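You operate a simulated robot arm through the tools that you are given. There is no shell and no other tool.

Carry out the task below with a simulated robot arm. There is one attempt and no reset: what you move stays moved.

## Task
Fill the six holes listed on the black rig's card, one press each.

Only the result counts: the job must be done as asked and must still hold three seconds after the hand-in. Knocking over, shifting, dropping, spilling or breaking anything else fails it.

## Robot
A 6-joint arm with a two-finger parallel gripper, fixed in place. Base frame: the origin is at the foot of the arm, x ahead of it, y to its left, z up. Units: m, degrees, N and s.
With the tool pointing down near the work surface it reaches from about 0.3 to 0.66 m from the base axis. Its first joint turns from -115.0 to 115.0 degrees. Payload 3.43 kg.
The TCP is the grasp point between the finger pads, 0.034 m short of the fingertips. In the tool frame z runs along the fingers and y along their closing line. Largest opening 0.128 m; finger width 0.024, thickness 0.012; the body of the gripper, 0.048 by 0.13 m, starts 0.096 m behind the TCP.
Orientation is that of the tool frame in the base frame, as a unit quaternion [w, x, y, z]. With the fingers straight down and closing along the base's y, the tool's x points along the base's -x, its y along +y and its z along -z.

## Interface
- The arm moves only by the tool nudge_tool. Its argument "moves" is a list of rows, each an object of numbers (a shift or turn left out is 0, a gripper value left out holds the last): "tx", "ty", "tz": the shift along the tool's x, y, z in units of 40 mm (1.0 is 40 mm); "rx", "ry", "rz": the turn, a rotation vector about the tool's x, y, z in units of 4 degrees (1.0 is 4 degrees); "hand": the finger opening in m, from 0 to 0.128. In form: [{"tx": .., "ty": .., "tz": .., "rx": .., "ry": .., "rz": .., "hand": ..}, ...]. A call has 1 to 20 rows; each row shifts and turns the commanded pose from where the row before left it, along the tool's axes as they then stand. A call with a number of a shift or a turn outside -1 to 1 is refused whole. Each row takes 0.2 s and may step no farther than 0.05 m and 8.6 degrees from the row before; otherwise, or with a gripper value out of range, the whole call is refused. A pose out of reach is approached as far as the arm can. The call stops where the force on the tool passes 40 N (or 10 N more than at its start, if that is more) or the arm is blocked; 0.2 s more then pass. Each finger travels about 0.153 m/s and halts on what it meets, pressing with about 27 N; the grip force reading is that of the motor and also rises with nothing between the fingers. The clock runs only during rows and for 0.2 s after the last one: add rows that do not move to give the fingers time. The reply holds the time, the measured pose of the TCP, the force on the tool along the base axes, the opening and the grip force, in the units named above and with some noise, with the torque about the TCP (base axes, N m) and any sound that the robot's microphone picked up.
- Cameras (640 x 400 px; columns grow to the right, rows downward): "scene" is fixed at [0.0542, 0.5022, 1.5938]; the picture's right is [-0.76, -0.66, 0.00], its down [-0.39, 0.45, -0.80] and it looks along [0.53, -0.61, -0.60] (base axes); focal length 358 px, centre (320, 200). "wrist" rides on the gripper at [0.076, -0.011, -0.16] in the tool frame; the picture's right is [0.15, 0.99, 0.00], its down [-0.88, 0.13, -0.46] and it looks along [-0.45, 0.07, 0.89] (tool axes); focal length 234 px, centre (320, 200).
- snapshot(camera): a new picture of that camera. No time passes.
- move_column(by): slides the trunk up (or, below 0, down) by that many m; the arm rides with it, the base frame stays. It gives what a move gives, with no picture.
- pixel_to_xyz(camera, pixels): there is no depth. For up to 12 entries [column, row, z] of the newest picture of that camera ("zoom" is the newest enlarged one), the place [x, y] in the base frame at which the ray of that pixel passes the height z, good to about 0.002 m, but the place of the scene camera against the robot may be out by one fixed shift of up to 0.012 m in any direction. No time passes.
- inspect(camera, box): a new picture of the part [left, top, right, bottom] of that camera's present view, enlarged. No time passes.
- sign_off(): hands the job in; it is judged then, once.

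Leave the gripper open and the arm clear of the work at the hand-in unless told otherwise.

The tools are called after "Call:" by a JSON object that holds its "fn" and its "kwargs". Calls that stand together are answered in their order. nudge_tool: Moves the arm, as the interface text tells. Its arguments: {"type":"object","properties":{"moves":{"type":"array","items":{"type":"object","properties":{"tx":{"type":"number"},"ty":{"type":"number"},"tz":{"type":"number"},"rx":{"type":"number"},"ry":{"type":"number"},"rz":{"type":"number"},"hand":{"type":"number"}}}}},"required":["moves"]} The other tools are called the same way: move_column (by) slides the trunk up or down; snapshot (camera) takes a picture; pixel_to_xyz (camera, pixels) gives the place at which the rays of pixels pass given heights; inspect (camera, box) takes an enlarged picture of a part of a camera's view; sign_off () hands the job in.

At the start:

```text
time: 0.0
position: [0.4176, -0.1696, 1.2011]
orientation: [0.0, -0.001, 1.0, 0.0]
contact_force: [-0.6, -0.6, 0.0]
wrist_torque: [-0.01, -0.02, 0.01]
width: 0.1279
grip_force: 0.1
trunk travel left (down, up): [-0.925, 0.065]
```

scene: 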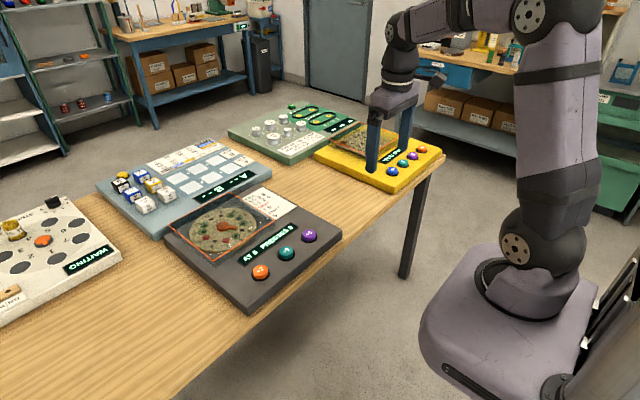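
wrist: 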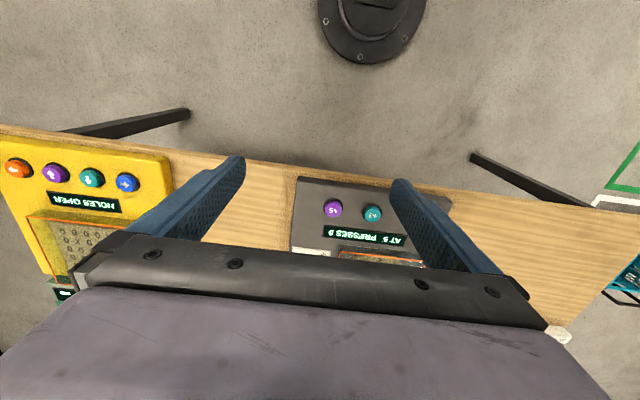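

I see a black rig near (250,245) in the scene picture with three buttons (orange, teal, purple), a display and a card. I'll enlarge it to read the card.

Call:
{"fn": "inspect", "kwargs": {"camera": "scene", "box": [160, 180, 350, 310]}}

Call:
{"fn": "inspect", "kwargs": {"camera": "scene", "box": [225, 180, 305, 230]}}

Call:
{"fn": "inspect", "kwargs": {"camera": "scene", "box": [170, 190, 280, 260]}}

```text
3.08 times, centred on (255, 245) of scene
```

zoom: 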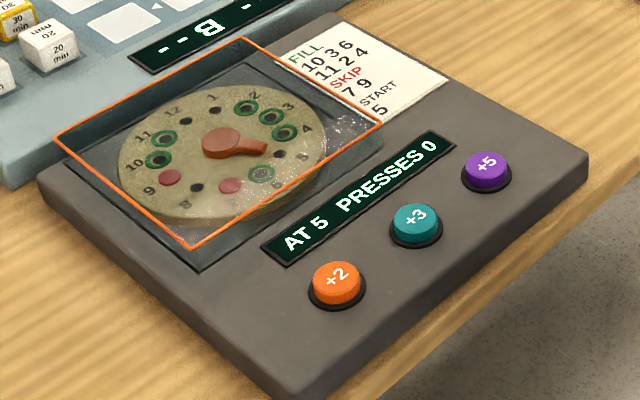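

```text
8.00 times, centred on (265, 205) of scene
```

zoom: 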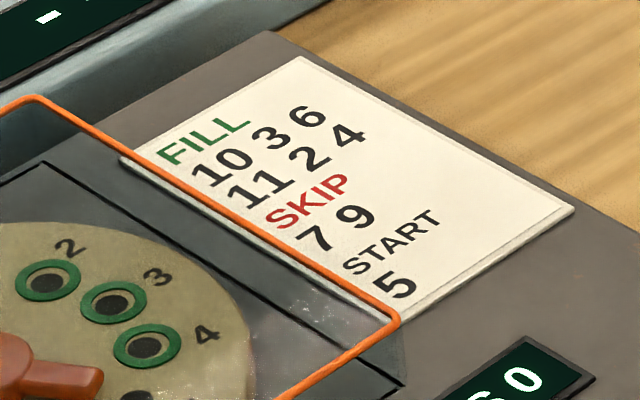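

```text
5.71 times, centred on (225, 225) of scene
```

zoom: 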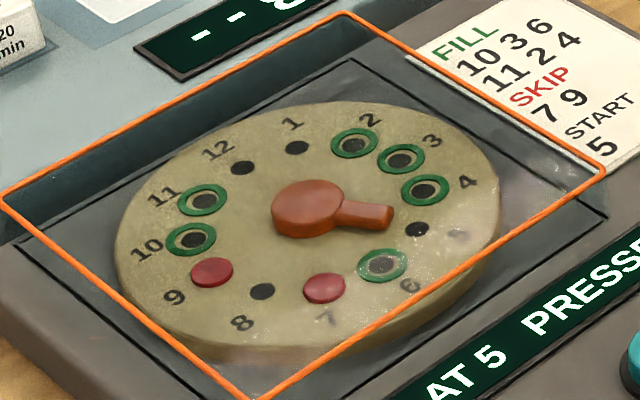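

The card says to fill 10, 3, 6, 11, 2, 4, skip 7 and 9, and start at 5. On a 12-hole dial, the presses +5, +5, +3, +5, +3, +2 give 5→10→3→6→11→2→4. Next I need the button heights. I'll compare the scene pixels for orange (260,272), teal (286,253) and purple (309,235) with the wrist pixels for purple (333,207) and teal (373,212).

Call:
{"fn": "inspect", "kwargs": {"camera": "wrist", "box": [280, 170, 460, 280]}}

Call:
{"fn": "pixel_to_xyz", "kwargs": {"camera": "scene", "pixels": [[309, 234, 0.7], [309, 234, 0.8], [309, 234, 0.9], [286, 251, 0.7], [286, 251, 0.8], [286, 251, 0.9], [260, 270, 0.7], [260, 270, 0.8], [260, 270, 0.9]]}}

Call:
{"fn": "pixel_to_xyz", "kwargs": {"camera": "wrist", "pixels": [[333, 207, 0.7], [333, 207, 0.8], [333, 207, 0.9], [373, 212, 0.7], [373, 212, 0.8], [373, 212, 0.9]]}}

```text
3.56 times, centred on (370, 225) of wrist
```

zoom: 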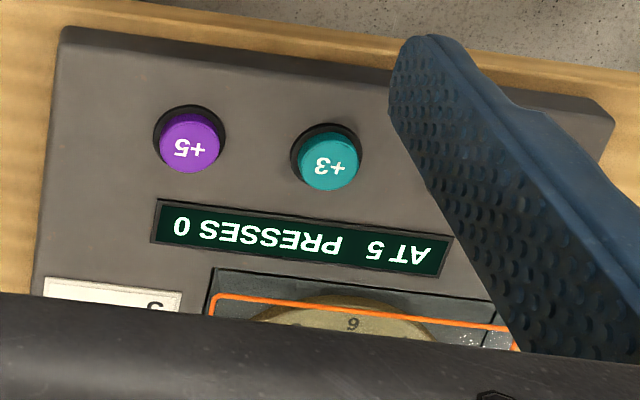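

```text
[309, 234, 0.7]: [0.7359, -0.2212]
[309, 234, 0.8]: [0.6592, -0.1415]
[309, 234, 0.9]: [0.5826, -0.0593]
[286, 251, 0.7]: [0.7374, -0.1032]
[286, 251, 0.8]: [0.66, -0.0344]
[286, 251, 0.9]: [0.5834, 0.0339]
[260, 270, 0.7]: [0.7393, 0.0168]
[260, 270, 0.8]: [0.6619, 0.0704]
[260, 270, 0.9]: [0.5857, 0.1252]
```

```text
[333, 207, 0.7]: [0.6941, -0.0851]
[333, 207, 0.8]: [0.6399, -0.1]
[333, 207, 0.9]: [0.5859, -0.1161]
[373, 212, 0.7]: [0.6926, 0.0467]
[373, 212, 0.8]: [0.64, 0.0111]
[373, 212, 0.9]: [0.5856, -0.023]
```

Matching the two views puts the button tops at about z≈0.84. Purple is near (0.617,-0.107), teal near (0.617,-0.004), and orange probably near (0.618,0.097). I'll close the fingers and move high above the purple button, staying at z≈1.2.

Call:
{"fn": "nudge_tool", "kwargs": {"moves": [{"hand": 0.0, "tx": 0}, {"tx": -0.8, "ty": 0.25}, {"tx": -0.8, "ty": 0.25}, {"tx": -0.8, "ty": 0.25}, {"tx": -0.8, "ty": 0.25}, {"tx": -0.8, "ty": 0.28}, {"tx": -0.7, "ty": 0.28}, {}, {}]}}

Call:
{"fn": "snapshot", "kwargs": {"camera": "wrist"}}

Call:
{"fn": "snapshot", "kwargs": {"camera": "scene"}}

```text
time: 2.0
position: [0.6063, -0.1065, 1.1995]
orientation: [-0.001, -0.002, 1.0, 0.0]
contact_force: [0.0, -0.5, -0.9]
wrist_torque: [-0.01, -0.01, -0.03]
width: 0.0
grip_force: 26.9
trunk travel left (down, up): [-0.925, 0.065]
```

```text
taken
```

wrist: 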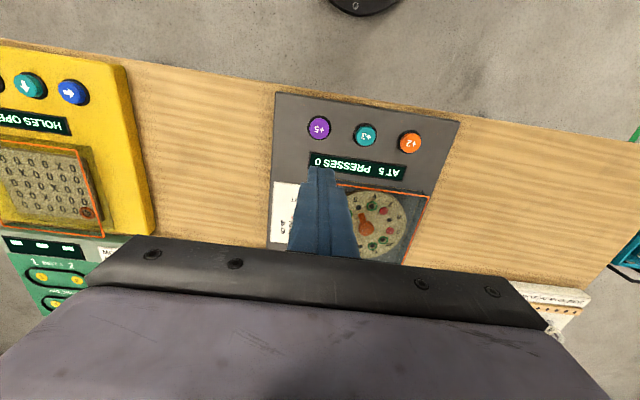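

```text
taken
```

scene: 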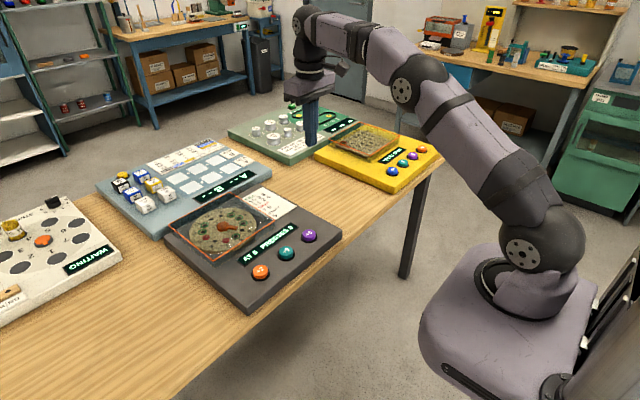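

All three buttons show in the wrist view: purple (319,127), teal (366,134) and orange (410,141). I'll enlarge that part and find where their rays pass near z 0.78–0.84.

Call:
{"fn": "inspect", "kwargs": {"camera": "wrist", "box": [270, 85, 470, 210]}}

Call:
{"fn": "pixel_to_xyz", "kwargs": {"camera": "wrist", "pixels": [[319, 127, 0.76], [319, 127, 0.8], [319, 127, 0.84], [366, 134, 0.76], [366, 134, 0.8], [366, 134, 0.84], [410, 141, 0.76], [410, 141, 0.8], [410, 141, 0.84]]}}

```text
3.20 times, centred on (370, 148) of wrist
```

zoom: 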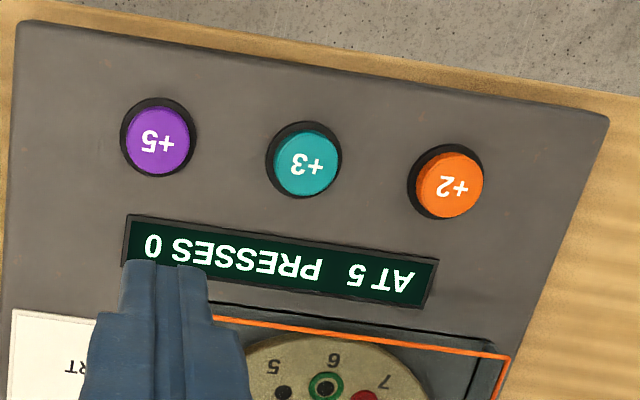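

```text
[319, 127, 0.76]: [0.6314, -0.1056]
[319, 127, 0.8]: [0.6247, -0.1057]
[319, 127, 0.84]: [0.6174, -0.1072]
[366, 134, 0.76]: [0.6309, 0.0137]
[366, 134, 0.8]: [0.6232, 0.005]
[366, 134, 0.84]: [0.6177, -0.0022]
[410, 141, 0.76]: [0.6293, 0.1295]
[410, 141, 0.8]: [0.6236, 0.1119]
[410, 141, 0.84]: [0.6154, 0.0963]
```

Both wrist views agree on button tops at z≈0.84, so the fingertips would touch with the TCP at about z 0.875. I'll shift forward 11 mm and go down to TCP z≈0.95, still well clear of the purple button.

Call:
{"fn": "nudge_tool", "kwargs": {"moves": [{"tx": -0.28}, {"tz": 0.8}, {"tz": 0.8}, {"tz": 0.8}, {"tz": 0.8}, {"tz": 0.8}, {"tz": 0.8}, {"tz": 0.8}, {"tz": 0.6}, {}, {}]}}

Call:
{"fn": "snapshot", "kwargs": {"camera": "wrist"}}

Call:
{"fn": "snapshot", "kwargs": {"camera": "scene"}}

```text
time: 4.4
position: [0.6169, -0.1074, 0.9516]
orientation: [-0.001, -0.001, 1.0, 0.001]
contact_force: [-0.6, 0.9, -0.2]
wrist_torque: [-0.03, -0.02, 0.0]
width: 0.0
grip_force: 26.7
trunk travel left (down, up): [-0.925, 0.065]
```

```text
taken
```

wrist: 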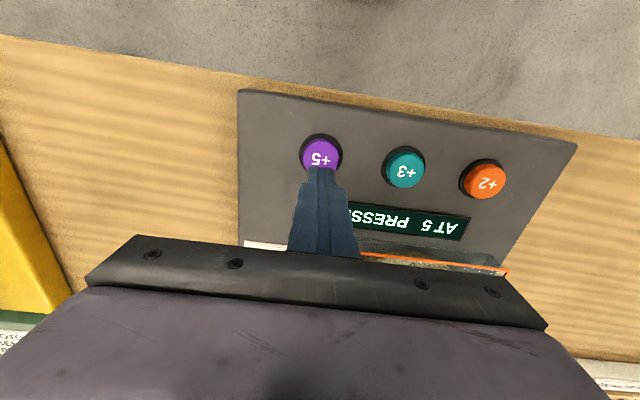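

```text
taken
```

scene: 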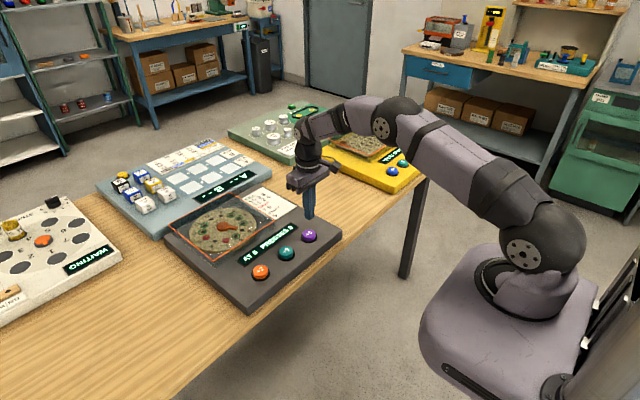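

The arm reaches well and the fingers hang above the purple button. I'll check the button centres from this closer view: purple (321,155), teal (405,167), orange (485,181).

Call:
{"fn": "inspect", "kwargs": {"camera": "wrist", "box": [280, 110, 536, 270]}}

Call:
{"fn": "pixel_to_xyz", "kwargs": {"camera": "wrist", "pixels": [[321, 155, 0.82], [321, 155, 0.84], [405, 167, 0.82], [405, 167, 0.84], [485, 181, 0.82], [485, 181, 0.84]]}}

```text
2.50 times, centred on (408, 190) of wrist
```

zoom: 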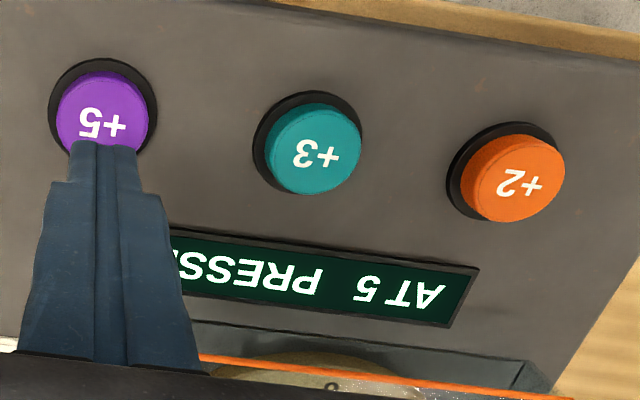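

```text
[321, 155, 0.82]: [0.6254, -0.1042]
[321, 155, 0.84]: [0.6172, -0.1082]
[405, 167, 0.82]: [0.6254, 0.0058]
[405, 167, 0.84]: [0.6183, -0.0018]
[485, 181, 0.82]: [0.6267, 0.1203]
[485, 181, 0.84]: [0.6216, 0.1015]
```

The centres hold at z 0.84, so the TCP at (0.617,-0.107) is over purple. I'll go down to TCP z≈0.888, which leaves the tips about 14 mm above the button.

Call:
{"fn": "nudge_tool", "kwargs": {"moves": [{"tz": 0.6}, {"tz": 0.6}, {"tz": 0.4}, {}]}}

Call:
{"fn": "inspect", "kwargs": {"camera": "scene", "box": [230, 170, 358, 250]}}

Call:
{"fn": "snapshot", "kwargs": {"camera": "wrist"}}

```text
time: 5.4
position: [0.6166, -0.1063, 0.8875]
orientation: [0.0, -0.001, 1.0, 0.0]
contact_force: [-1.0, 0.3, 1.6]
wrist_torque: [0.03, 0.01, 0.0]
width: 0.0002
grip_force: 27.4
trunk travel left (down, up): [-0.925, 0.065]
heard: click
```

```text
5.00 times, centred on (294, 210) of scene
```

zoom: 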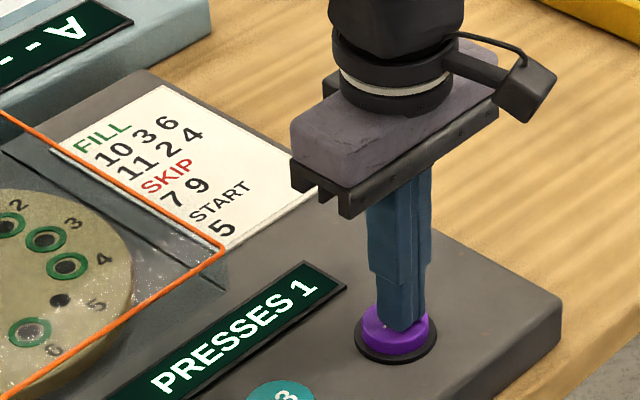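

```text
taken
```

wrist: 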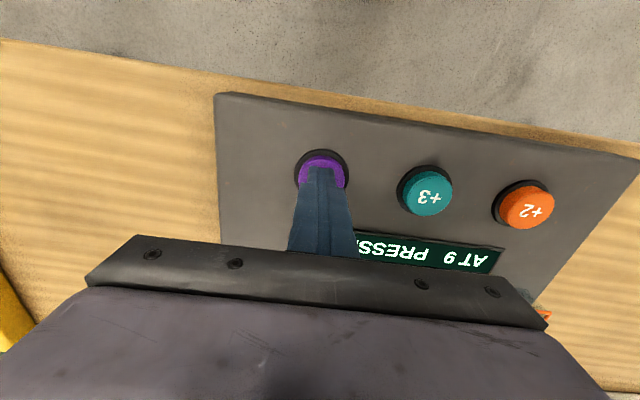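

It clicked sooner than I expected, and the display reads PRESSES 1. In the wrist view the place seems to read 9, so the dial may still be turning. I'll look closer before moving.

Call:
{"fn": "inspect", "kwargs": {"camera": "wrist", "box": [340, 220, 560, 350]}}

Call:
{"fn": "inspect", "kwargs": {"camera": "scene", "box": [170, 190, 298, 270]}}

```text
2.91 times, centred on (450, 285) of wrist
```

zoom: 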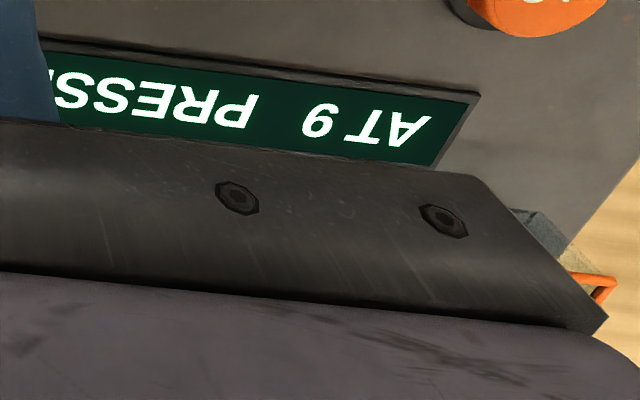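

```text
5.00 times, centred on (234, 230) of scene
```

zoom: 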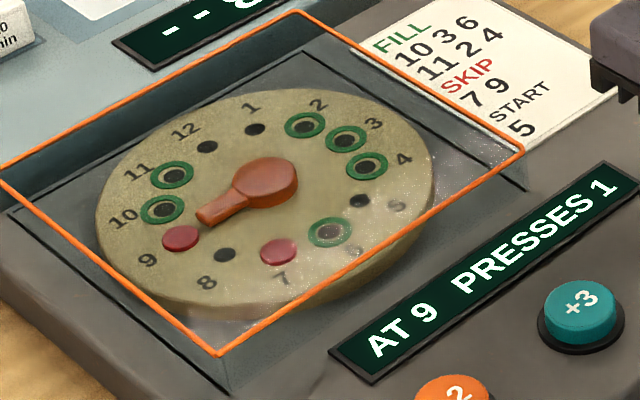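

The pointer is near 9 and the display shows the step it is passing. I'll lift straight up 40 mm to release the button, then read the display again.

Call:
{"fn": "nudge_tool", "kwargs": {"moves": [{"tz": -0.5}, {"tz": -0.5}, {}, {}, {}]}}

Call:
{"fn": "inspect", "kwargs": {"camera": "scene", "box": [170, 190, 298, 270]}}

```text
time: 6.6
position: [0.6169, -0.1062, 0.9288]
orientation: [0.0, 0.0, 1.0, 0.0]
contact_force: [1.1, -0.5, -0.4]
wrist_torque: [-0.04, 0.02, 0.01]
width: 0.0
grip_force: 27.2
trunk travel left (down, up): [-0.925, 0.065]
```

```text
5.00 times, centred on (234, 230) of scene
```

zoom: 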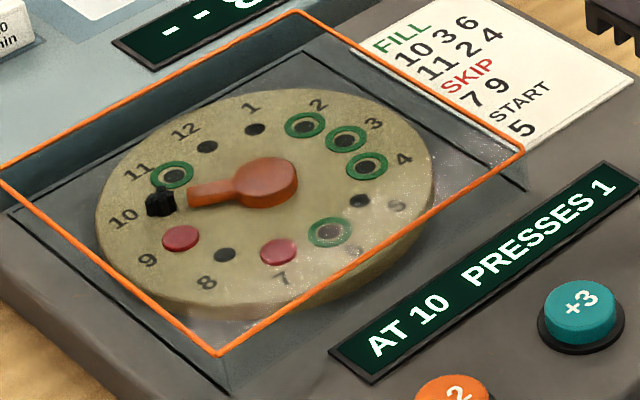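

The display reads AT 10, PRESSES 1, and hole 10 has a peg. Next is +5 again, on to 3, using the same straight down and up on purple.

Call:
{"fn": "nudge_tool", "kwargs": {"moves": [{"tz": 0.5}, {"tz": 0.5}, {"tz": 0.05}, {}]}}

Call:
{"fn": "inspect", "kwargs": {"camera": "scene", "box": [170, 190, 298, 270]}}

```text
time: 7.6
position: [0.6162, -0.1057, 0.8858]
orientation: [-0.001, -0.001, 1.0, -0.001]
contact_force: [0.0, -0.4, 3.0]
wrist_torque: [-0.01, -0.02, -0.01]
width: 0.0
grip_force: 27.1
trunk travel left (down, up): [-0.925, 0.065]
heard: click
```

```text
5.00 times, centred on (234, 230) of scene
```

zoom: 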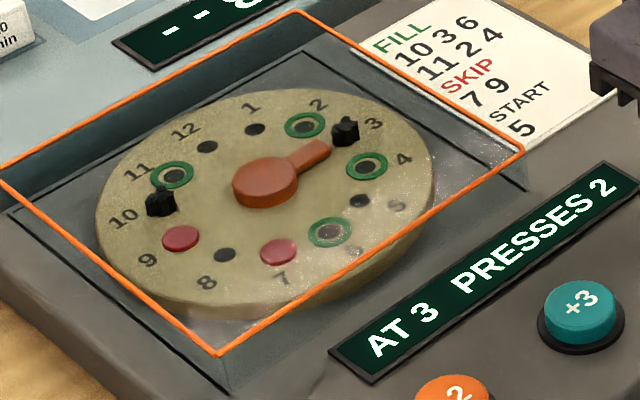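

Now it reads AT 3, PRESSES 2, with pegs in 10 and 3. I'll lift and move +0.103 m in y to above the teal +3 button, then check.

Call:
{"fn": "nudge_tool", "kwargs": {"moves": [{"tz": -0.6}, {"tz": -0.6}, {"ty": 0.7}, {"ty": 0.7}, {"ty": 0.7}, {"ty": 0.46}, {}, {}]}}

Call:
{"fn": "inspect", "kwargs": {"camera": "scene", "box": [170, 190, 330, 290]}}

Call:
{"fn": "snapshot", "kwargs": {"camera": "wrist"}}

```text
time: 9.4
position: [0.6171, -0.0029, 0.9329]
orientation: [0.0, 0.0, 1.0, 0.0]
contact_force: [-0.1, 0.3, 0.3]
wrist_torque: [0.01, -0.02, -0.03]
width: 0.0
grip_force: 27.3
trunk travel left (down, up): [-0.925, 0.065]
```

```text
4.00 times, centred on (250, 240) of scene
```

zoom: 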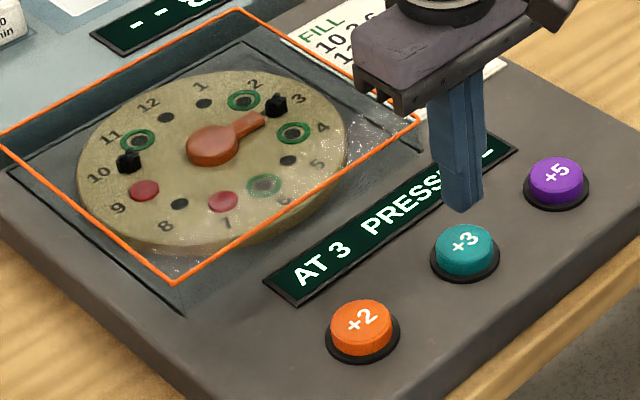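

```text
taken
```

wrist: 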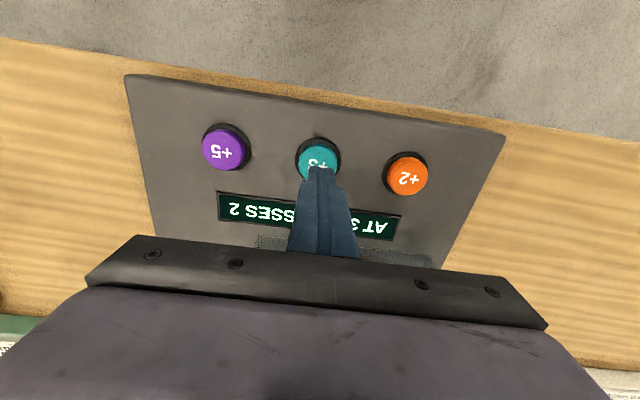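

The display still reads AT 3, PRESSES 2, and the tips hang over teal at (318,160) in the wrist view. I'll press +3 once, on to 6: down to TCP z≈0.886 and a short hold.

Call:
{"fn": "nudge_tool", "kwargs": {"moves": [{"tz": 0.6}, {"tz": 0.575}, {}]}}

Call:
{"fn": "inspect", "kwargs": {"camera": "scene", "box": [170, 190, 330, 290]}}

```text
time: 10.2
position: [0.6154, -0.0041, 0.887]
orientation: [0.0, -0.001, 1.0, 0.0]
contact_force: [-0.7, 0.4, 2.3]
wrist_torque: [0.01, 0.02, 0.01]
width: 0.0
grip_force: 26.6
trunk travel left (down, up): [-0.925, 0.065]
heard: click
```

```text
4.00 times, centred on (250, 240) of scene
```

zoom: 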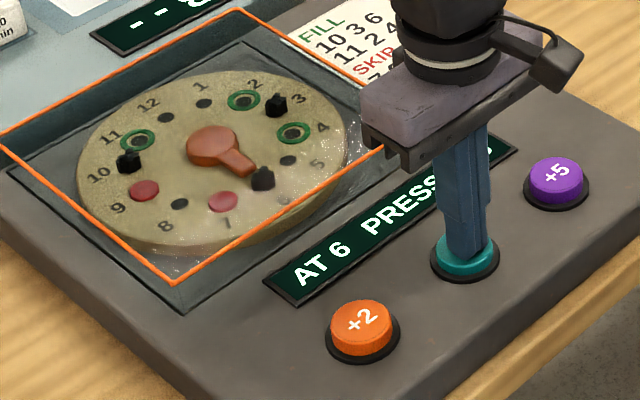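

It clicked, and the display reads AT 6 with hole 6 pegged. I'll lift and go back over purple (-0.103 m in y) for the next +5, on to 11.

Call:
{"fn": "nudge_tool", "kwargs": {"moves": [{"tz": -0.6}, {"tz": -0.575}, {"ty": -0.7}, {"ty": -0.7}, {"ty": -0.7}, {"ty": -0.46}, {}, {}]}}

Call:
{"fn": "inspect", "kwargs": {"camera": "scene", "box": [170, 170, 346, 280]}}

```text
time: 12.0
position: [0.6161, -0.1056, 0.9312]
orientation: [0.0, -0.001, 1.0, 0.0]
contact_force: [0.5, 0.1, -0.6]
wrist_torque: [0.0, 0.0, -0.02]
width: 0.0001
grip_force: 27.0
trunk travel left (down, up): [-0.925, 0.065]
```

```text
3.64 times, centred on (258, 225) of scene
```

zoom: 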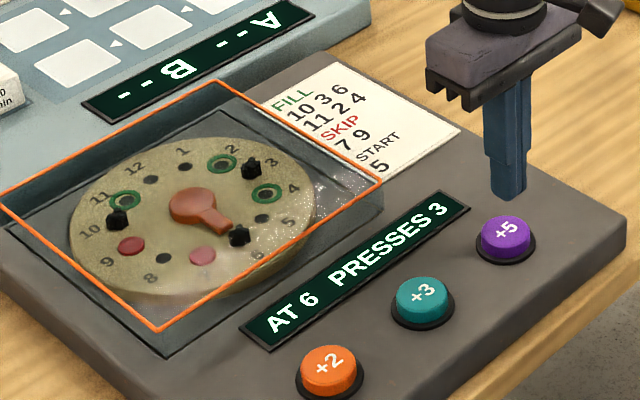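

The display reads AT 6, PRESSES 3, and the tips are over purple again. I'll press +5 once, on to 11.

Call:
{"fn": "nudge_tool", "kwargs": {"moves": [{"tz": 0.6}, {"tz": 0.55}, {}, {}]}}

Call:
{"fn": "inspect", "kwargs": {"camera": "scene", "box": [170, 170, 346, 280]}}

```text
time: 13.0
position: [0.6164, -0.1053, 0.8882]
orientation: [0.0, -0.001, 1.0, 0.0]
contact_force: [-0.4, -1.0, 1.3]
wrist_torque: [0.0, 0.01, -0.01]
width: 0.0
grip_force: 26.9
trunk travel left (down, up): [-0.925, 0.065]
heard: click
```

```text
3.64 times, centred on (258, 225) of scene
```

zoom: 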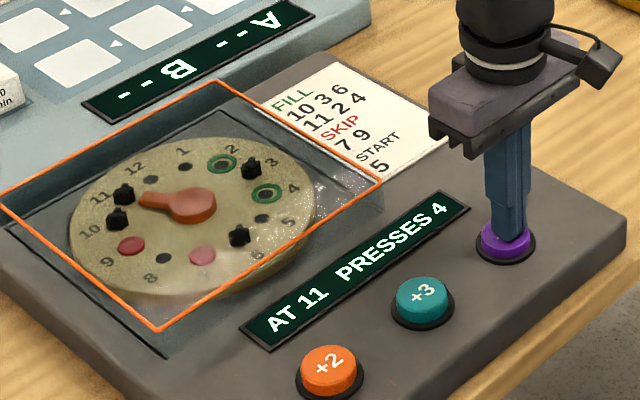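

Now AT 11, PRESSES 4, with 11 pegged. I'll lift and move over teal for +3, on to 2.

Call:
{"fn": "nudge_tool", "kwargs": {"moves": [{"tz": -0.6}, {"tz": -0.575}, {"ty": 0.7}, {"ty": 0.7}, {"ty": 0.7}, {"ty": 0.44}, {}, {}]}}

Call:
{"fn": "inspect", "kwargs": {"camera": "scene", "box": [170, 170, 346, 280]}}

```text
time: 14.8
position: [0.6152, -0.0029, 0.9349]
orientation: [0.0, -0.001, 1.0, 0.0]
contact_force: [0.5, -0.4, -0.1]
wrist_torque: [0.03, 0.0, 0.01]
width: 0.0
grip_force: 26.9
trunk travel left (down, up): [-0.925, 0.065]
```

```text
3.64 times, centred on (258, 225) of scene
```

zoom: 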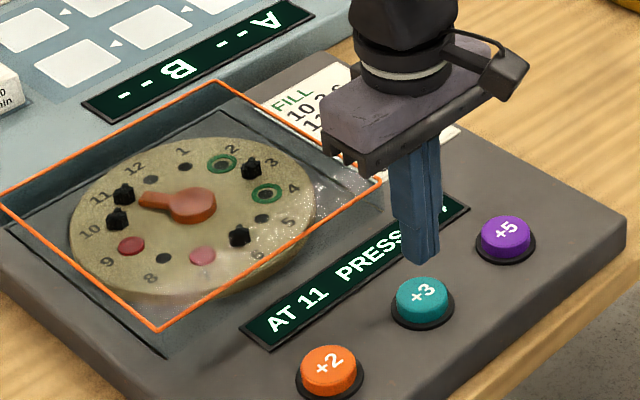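

The tips are over teal and the display still reads AT 11. I'll press +3 once.

Call:
{"fn": "nudge_tool", "kwargs": {"moves": [{"tz": 0.6}, {"tz": 0.6}, {}, {}]}}

Call:
{"fn": "inspect", "kwargs": {"camera": "scene", "box": [170, 170, 346, 280]}}

```text
time: 15.8
position: [0.6152, -0.0037, 0.8872]
orientation: [-0.001, -0.002, 1.0, 0.001]
contact_force: [0.1, 1.3, 2.1]
wrist_torque: [0.01, -0.01, -0.01]
width: 0.0
grip_force: 26.7
trunk travel left (down, up): [-0.925, 0.065]
heard: click
```

```text
3.64 times, centred on (258, 225) of scene
```

zoom: 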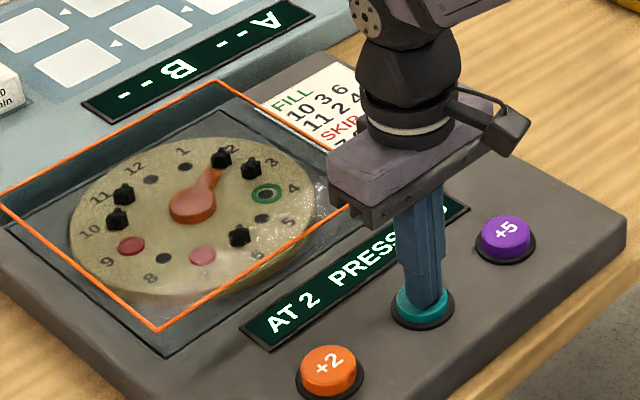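

It reads AT 2 and hole 2 is pegged. I'll lift and move +0.102 m in y to above the orange +2 button, then check alignment.

Call:
{"fn": "nudge_tool", "kwargs": {"moves": [{"tz": -0.6}, {"tz": -0.6}, {"ty": 0.7}, {"ty": 0.7}, {"ty": 0.7}, {"ty": 0.45}, {}, {}]}}

Call:
{"fn": "inspect", "kwargs": {"camera": "scene", "box": [170, 190, 346, 300]}}

Call:
{"fn": "snapshot", "kwargs": {"camera": "wrist"}}

```text
time: 17.6
position: [0.6149, 0.0969, 0.9348]
orientation: [0.001, 0.0, 1.0, 0.0]
contact_force: [-0.7, 0.2, 0.2]
wrist_torque: [0.01, 0.0, 0.0]
width: 0.0
grip_force: 27.1
trunk travel left (down, up): [-0.925, 0.065]
```

```text
3.64 times, centred on (258, 245) of scene
```

zoom: 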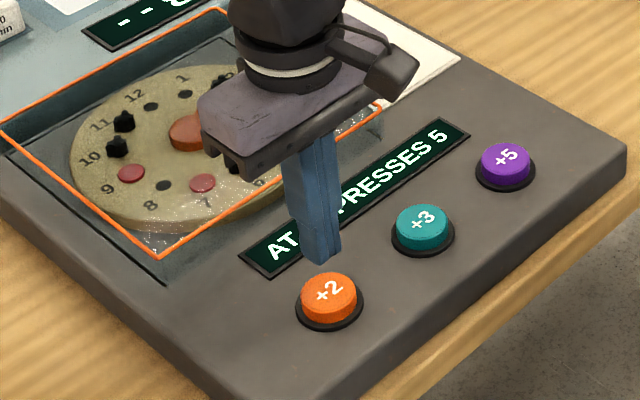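

```text
taken
```

wrist: 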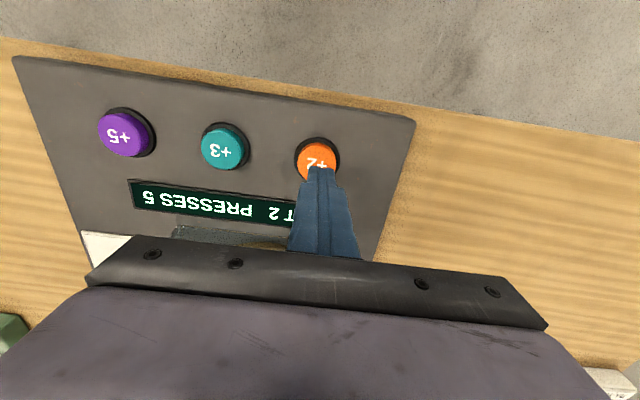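

It reads AT 2, PRESSES 5, and the tips are over orange, at (317,160) in the wrist view. I'll press +2 once, on to 4.

Call:
{"fn": "nudge_tool", "kwargs": {"moves": [{"tz": 0.6}, {"tz": 0.6}, {}, {}]}}

Call:
{"fn": "inspect", "kwargs": {"camera": "scene", "box": [170, 190, 346, 300]}}

```text
time: 18.6
position: [0.6167, 0.0985, 0.8862]
orientation: [0.0, -0.001, 1.0, 0.0]
contact_force: [0.4, 0.9, 2.7]
wrist_torque: [-0.04, 0.01, 0.0]
width: 0.0
grip_force: 27.3
trunk travel left (down, up): [-0.925, 0.065]
heard: click
```

```text
3.64 times, centred on (258, 245) of scene
```

zoom: 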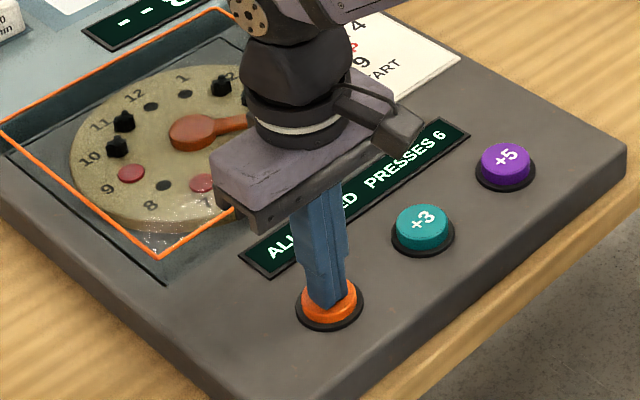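

It clicked, and the display now reads "ALL ..ED PRESSES 6". I'll lift well clear, draw back toward the base, and then open the gripper up high.

Call:
{"fn": "nudge_tool", "kwargs": {"moves": [{"tz": -0.6}, {"tz": -0.8}, {"tz": -0.8}, {"tz": -0.8}, {"tz": -0.8}, {"tz": -0.8}, {"tz": -0.8}, {"tz": -0.8}, {"tx": 0.8}, {"tx": 0.8}, {"tx": 0.8}, {"tx": 0.8}, {"hand": 0.128}, {}, {}, {}]}}

Call:
{"fn": "snapshot", "kwargs": {"camera": "scene"}}

Call:
{"fn": "inspect", "kwargs": {"camera": "scene", "box": [170, 190, 330, 290]}}

```text
time: 22.0
position: [0.4884, 0.0977, 1.1348]
orientation: [0.0, -0.001, 1.0, 0.0]
contact_force: [0.5, 0.0, 0.1]
wrist_torque: [0.0, 0.0, -0.03]
width: 0.1281
grip_force: 0.1
trunk travel left (down, up): [-0.925, 0.065]
```

```text
taken
```

scene: 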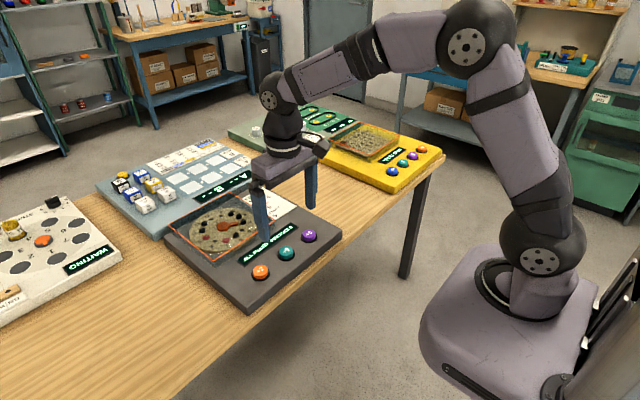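

```text
4.00 times, centred on (250, 240) of scene
```

zoom: 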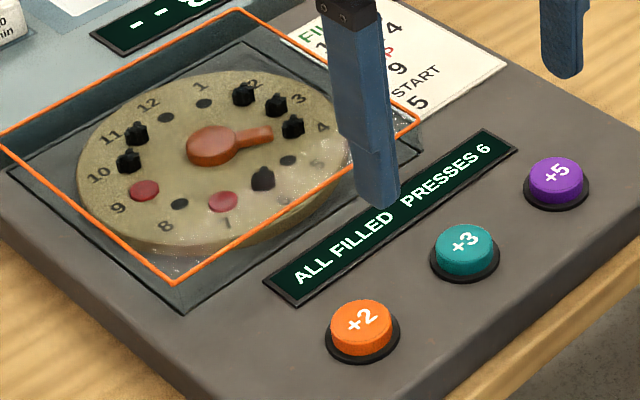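

The display reads "ALL FILLED PRESSES 6", and holes 2, 3, 4, 6, 10 and 11 all have pegs. The gripper is open and high above the table, and nothing else has moved. I'm handing in the job.

Call:
{"fn": "sign_off", "kwargs": {}}

```text
The job is handed in.
```

The six holes on the black rig's card (10, 3, 6, 11, 2 and 4) are filled, using six presses in total. The rig's display read "ALL FILLED PRESSES 6" just before I handed in.

The presses were +5, +5, +3, +5, +3, +2, starting from 5, so the dial never stopped on the skipped holes 7 and 9. In the last picture there were pegs in all six holes and nothing else had moved. I left the gripper open and the arm lifted clear of the rig.
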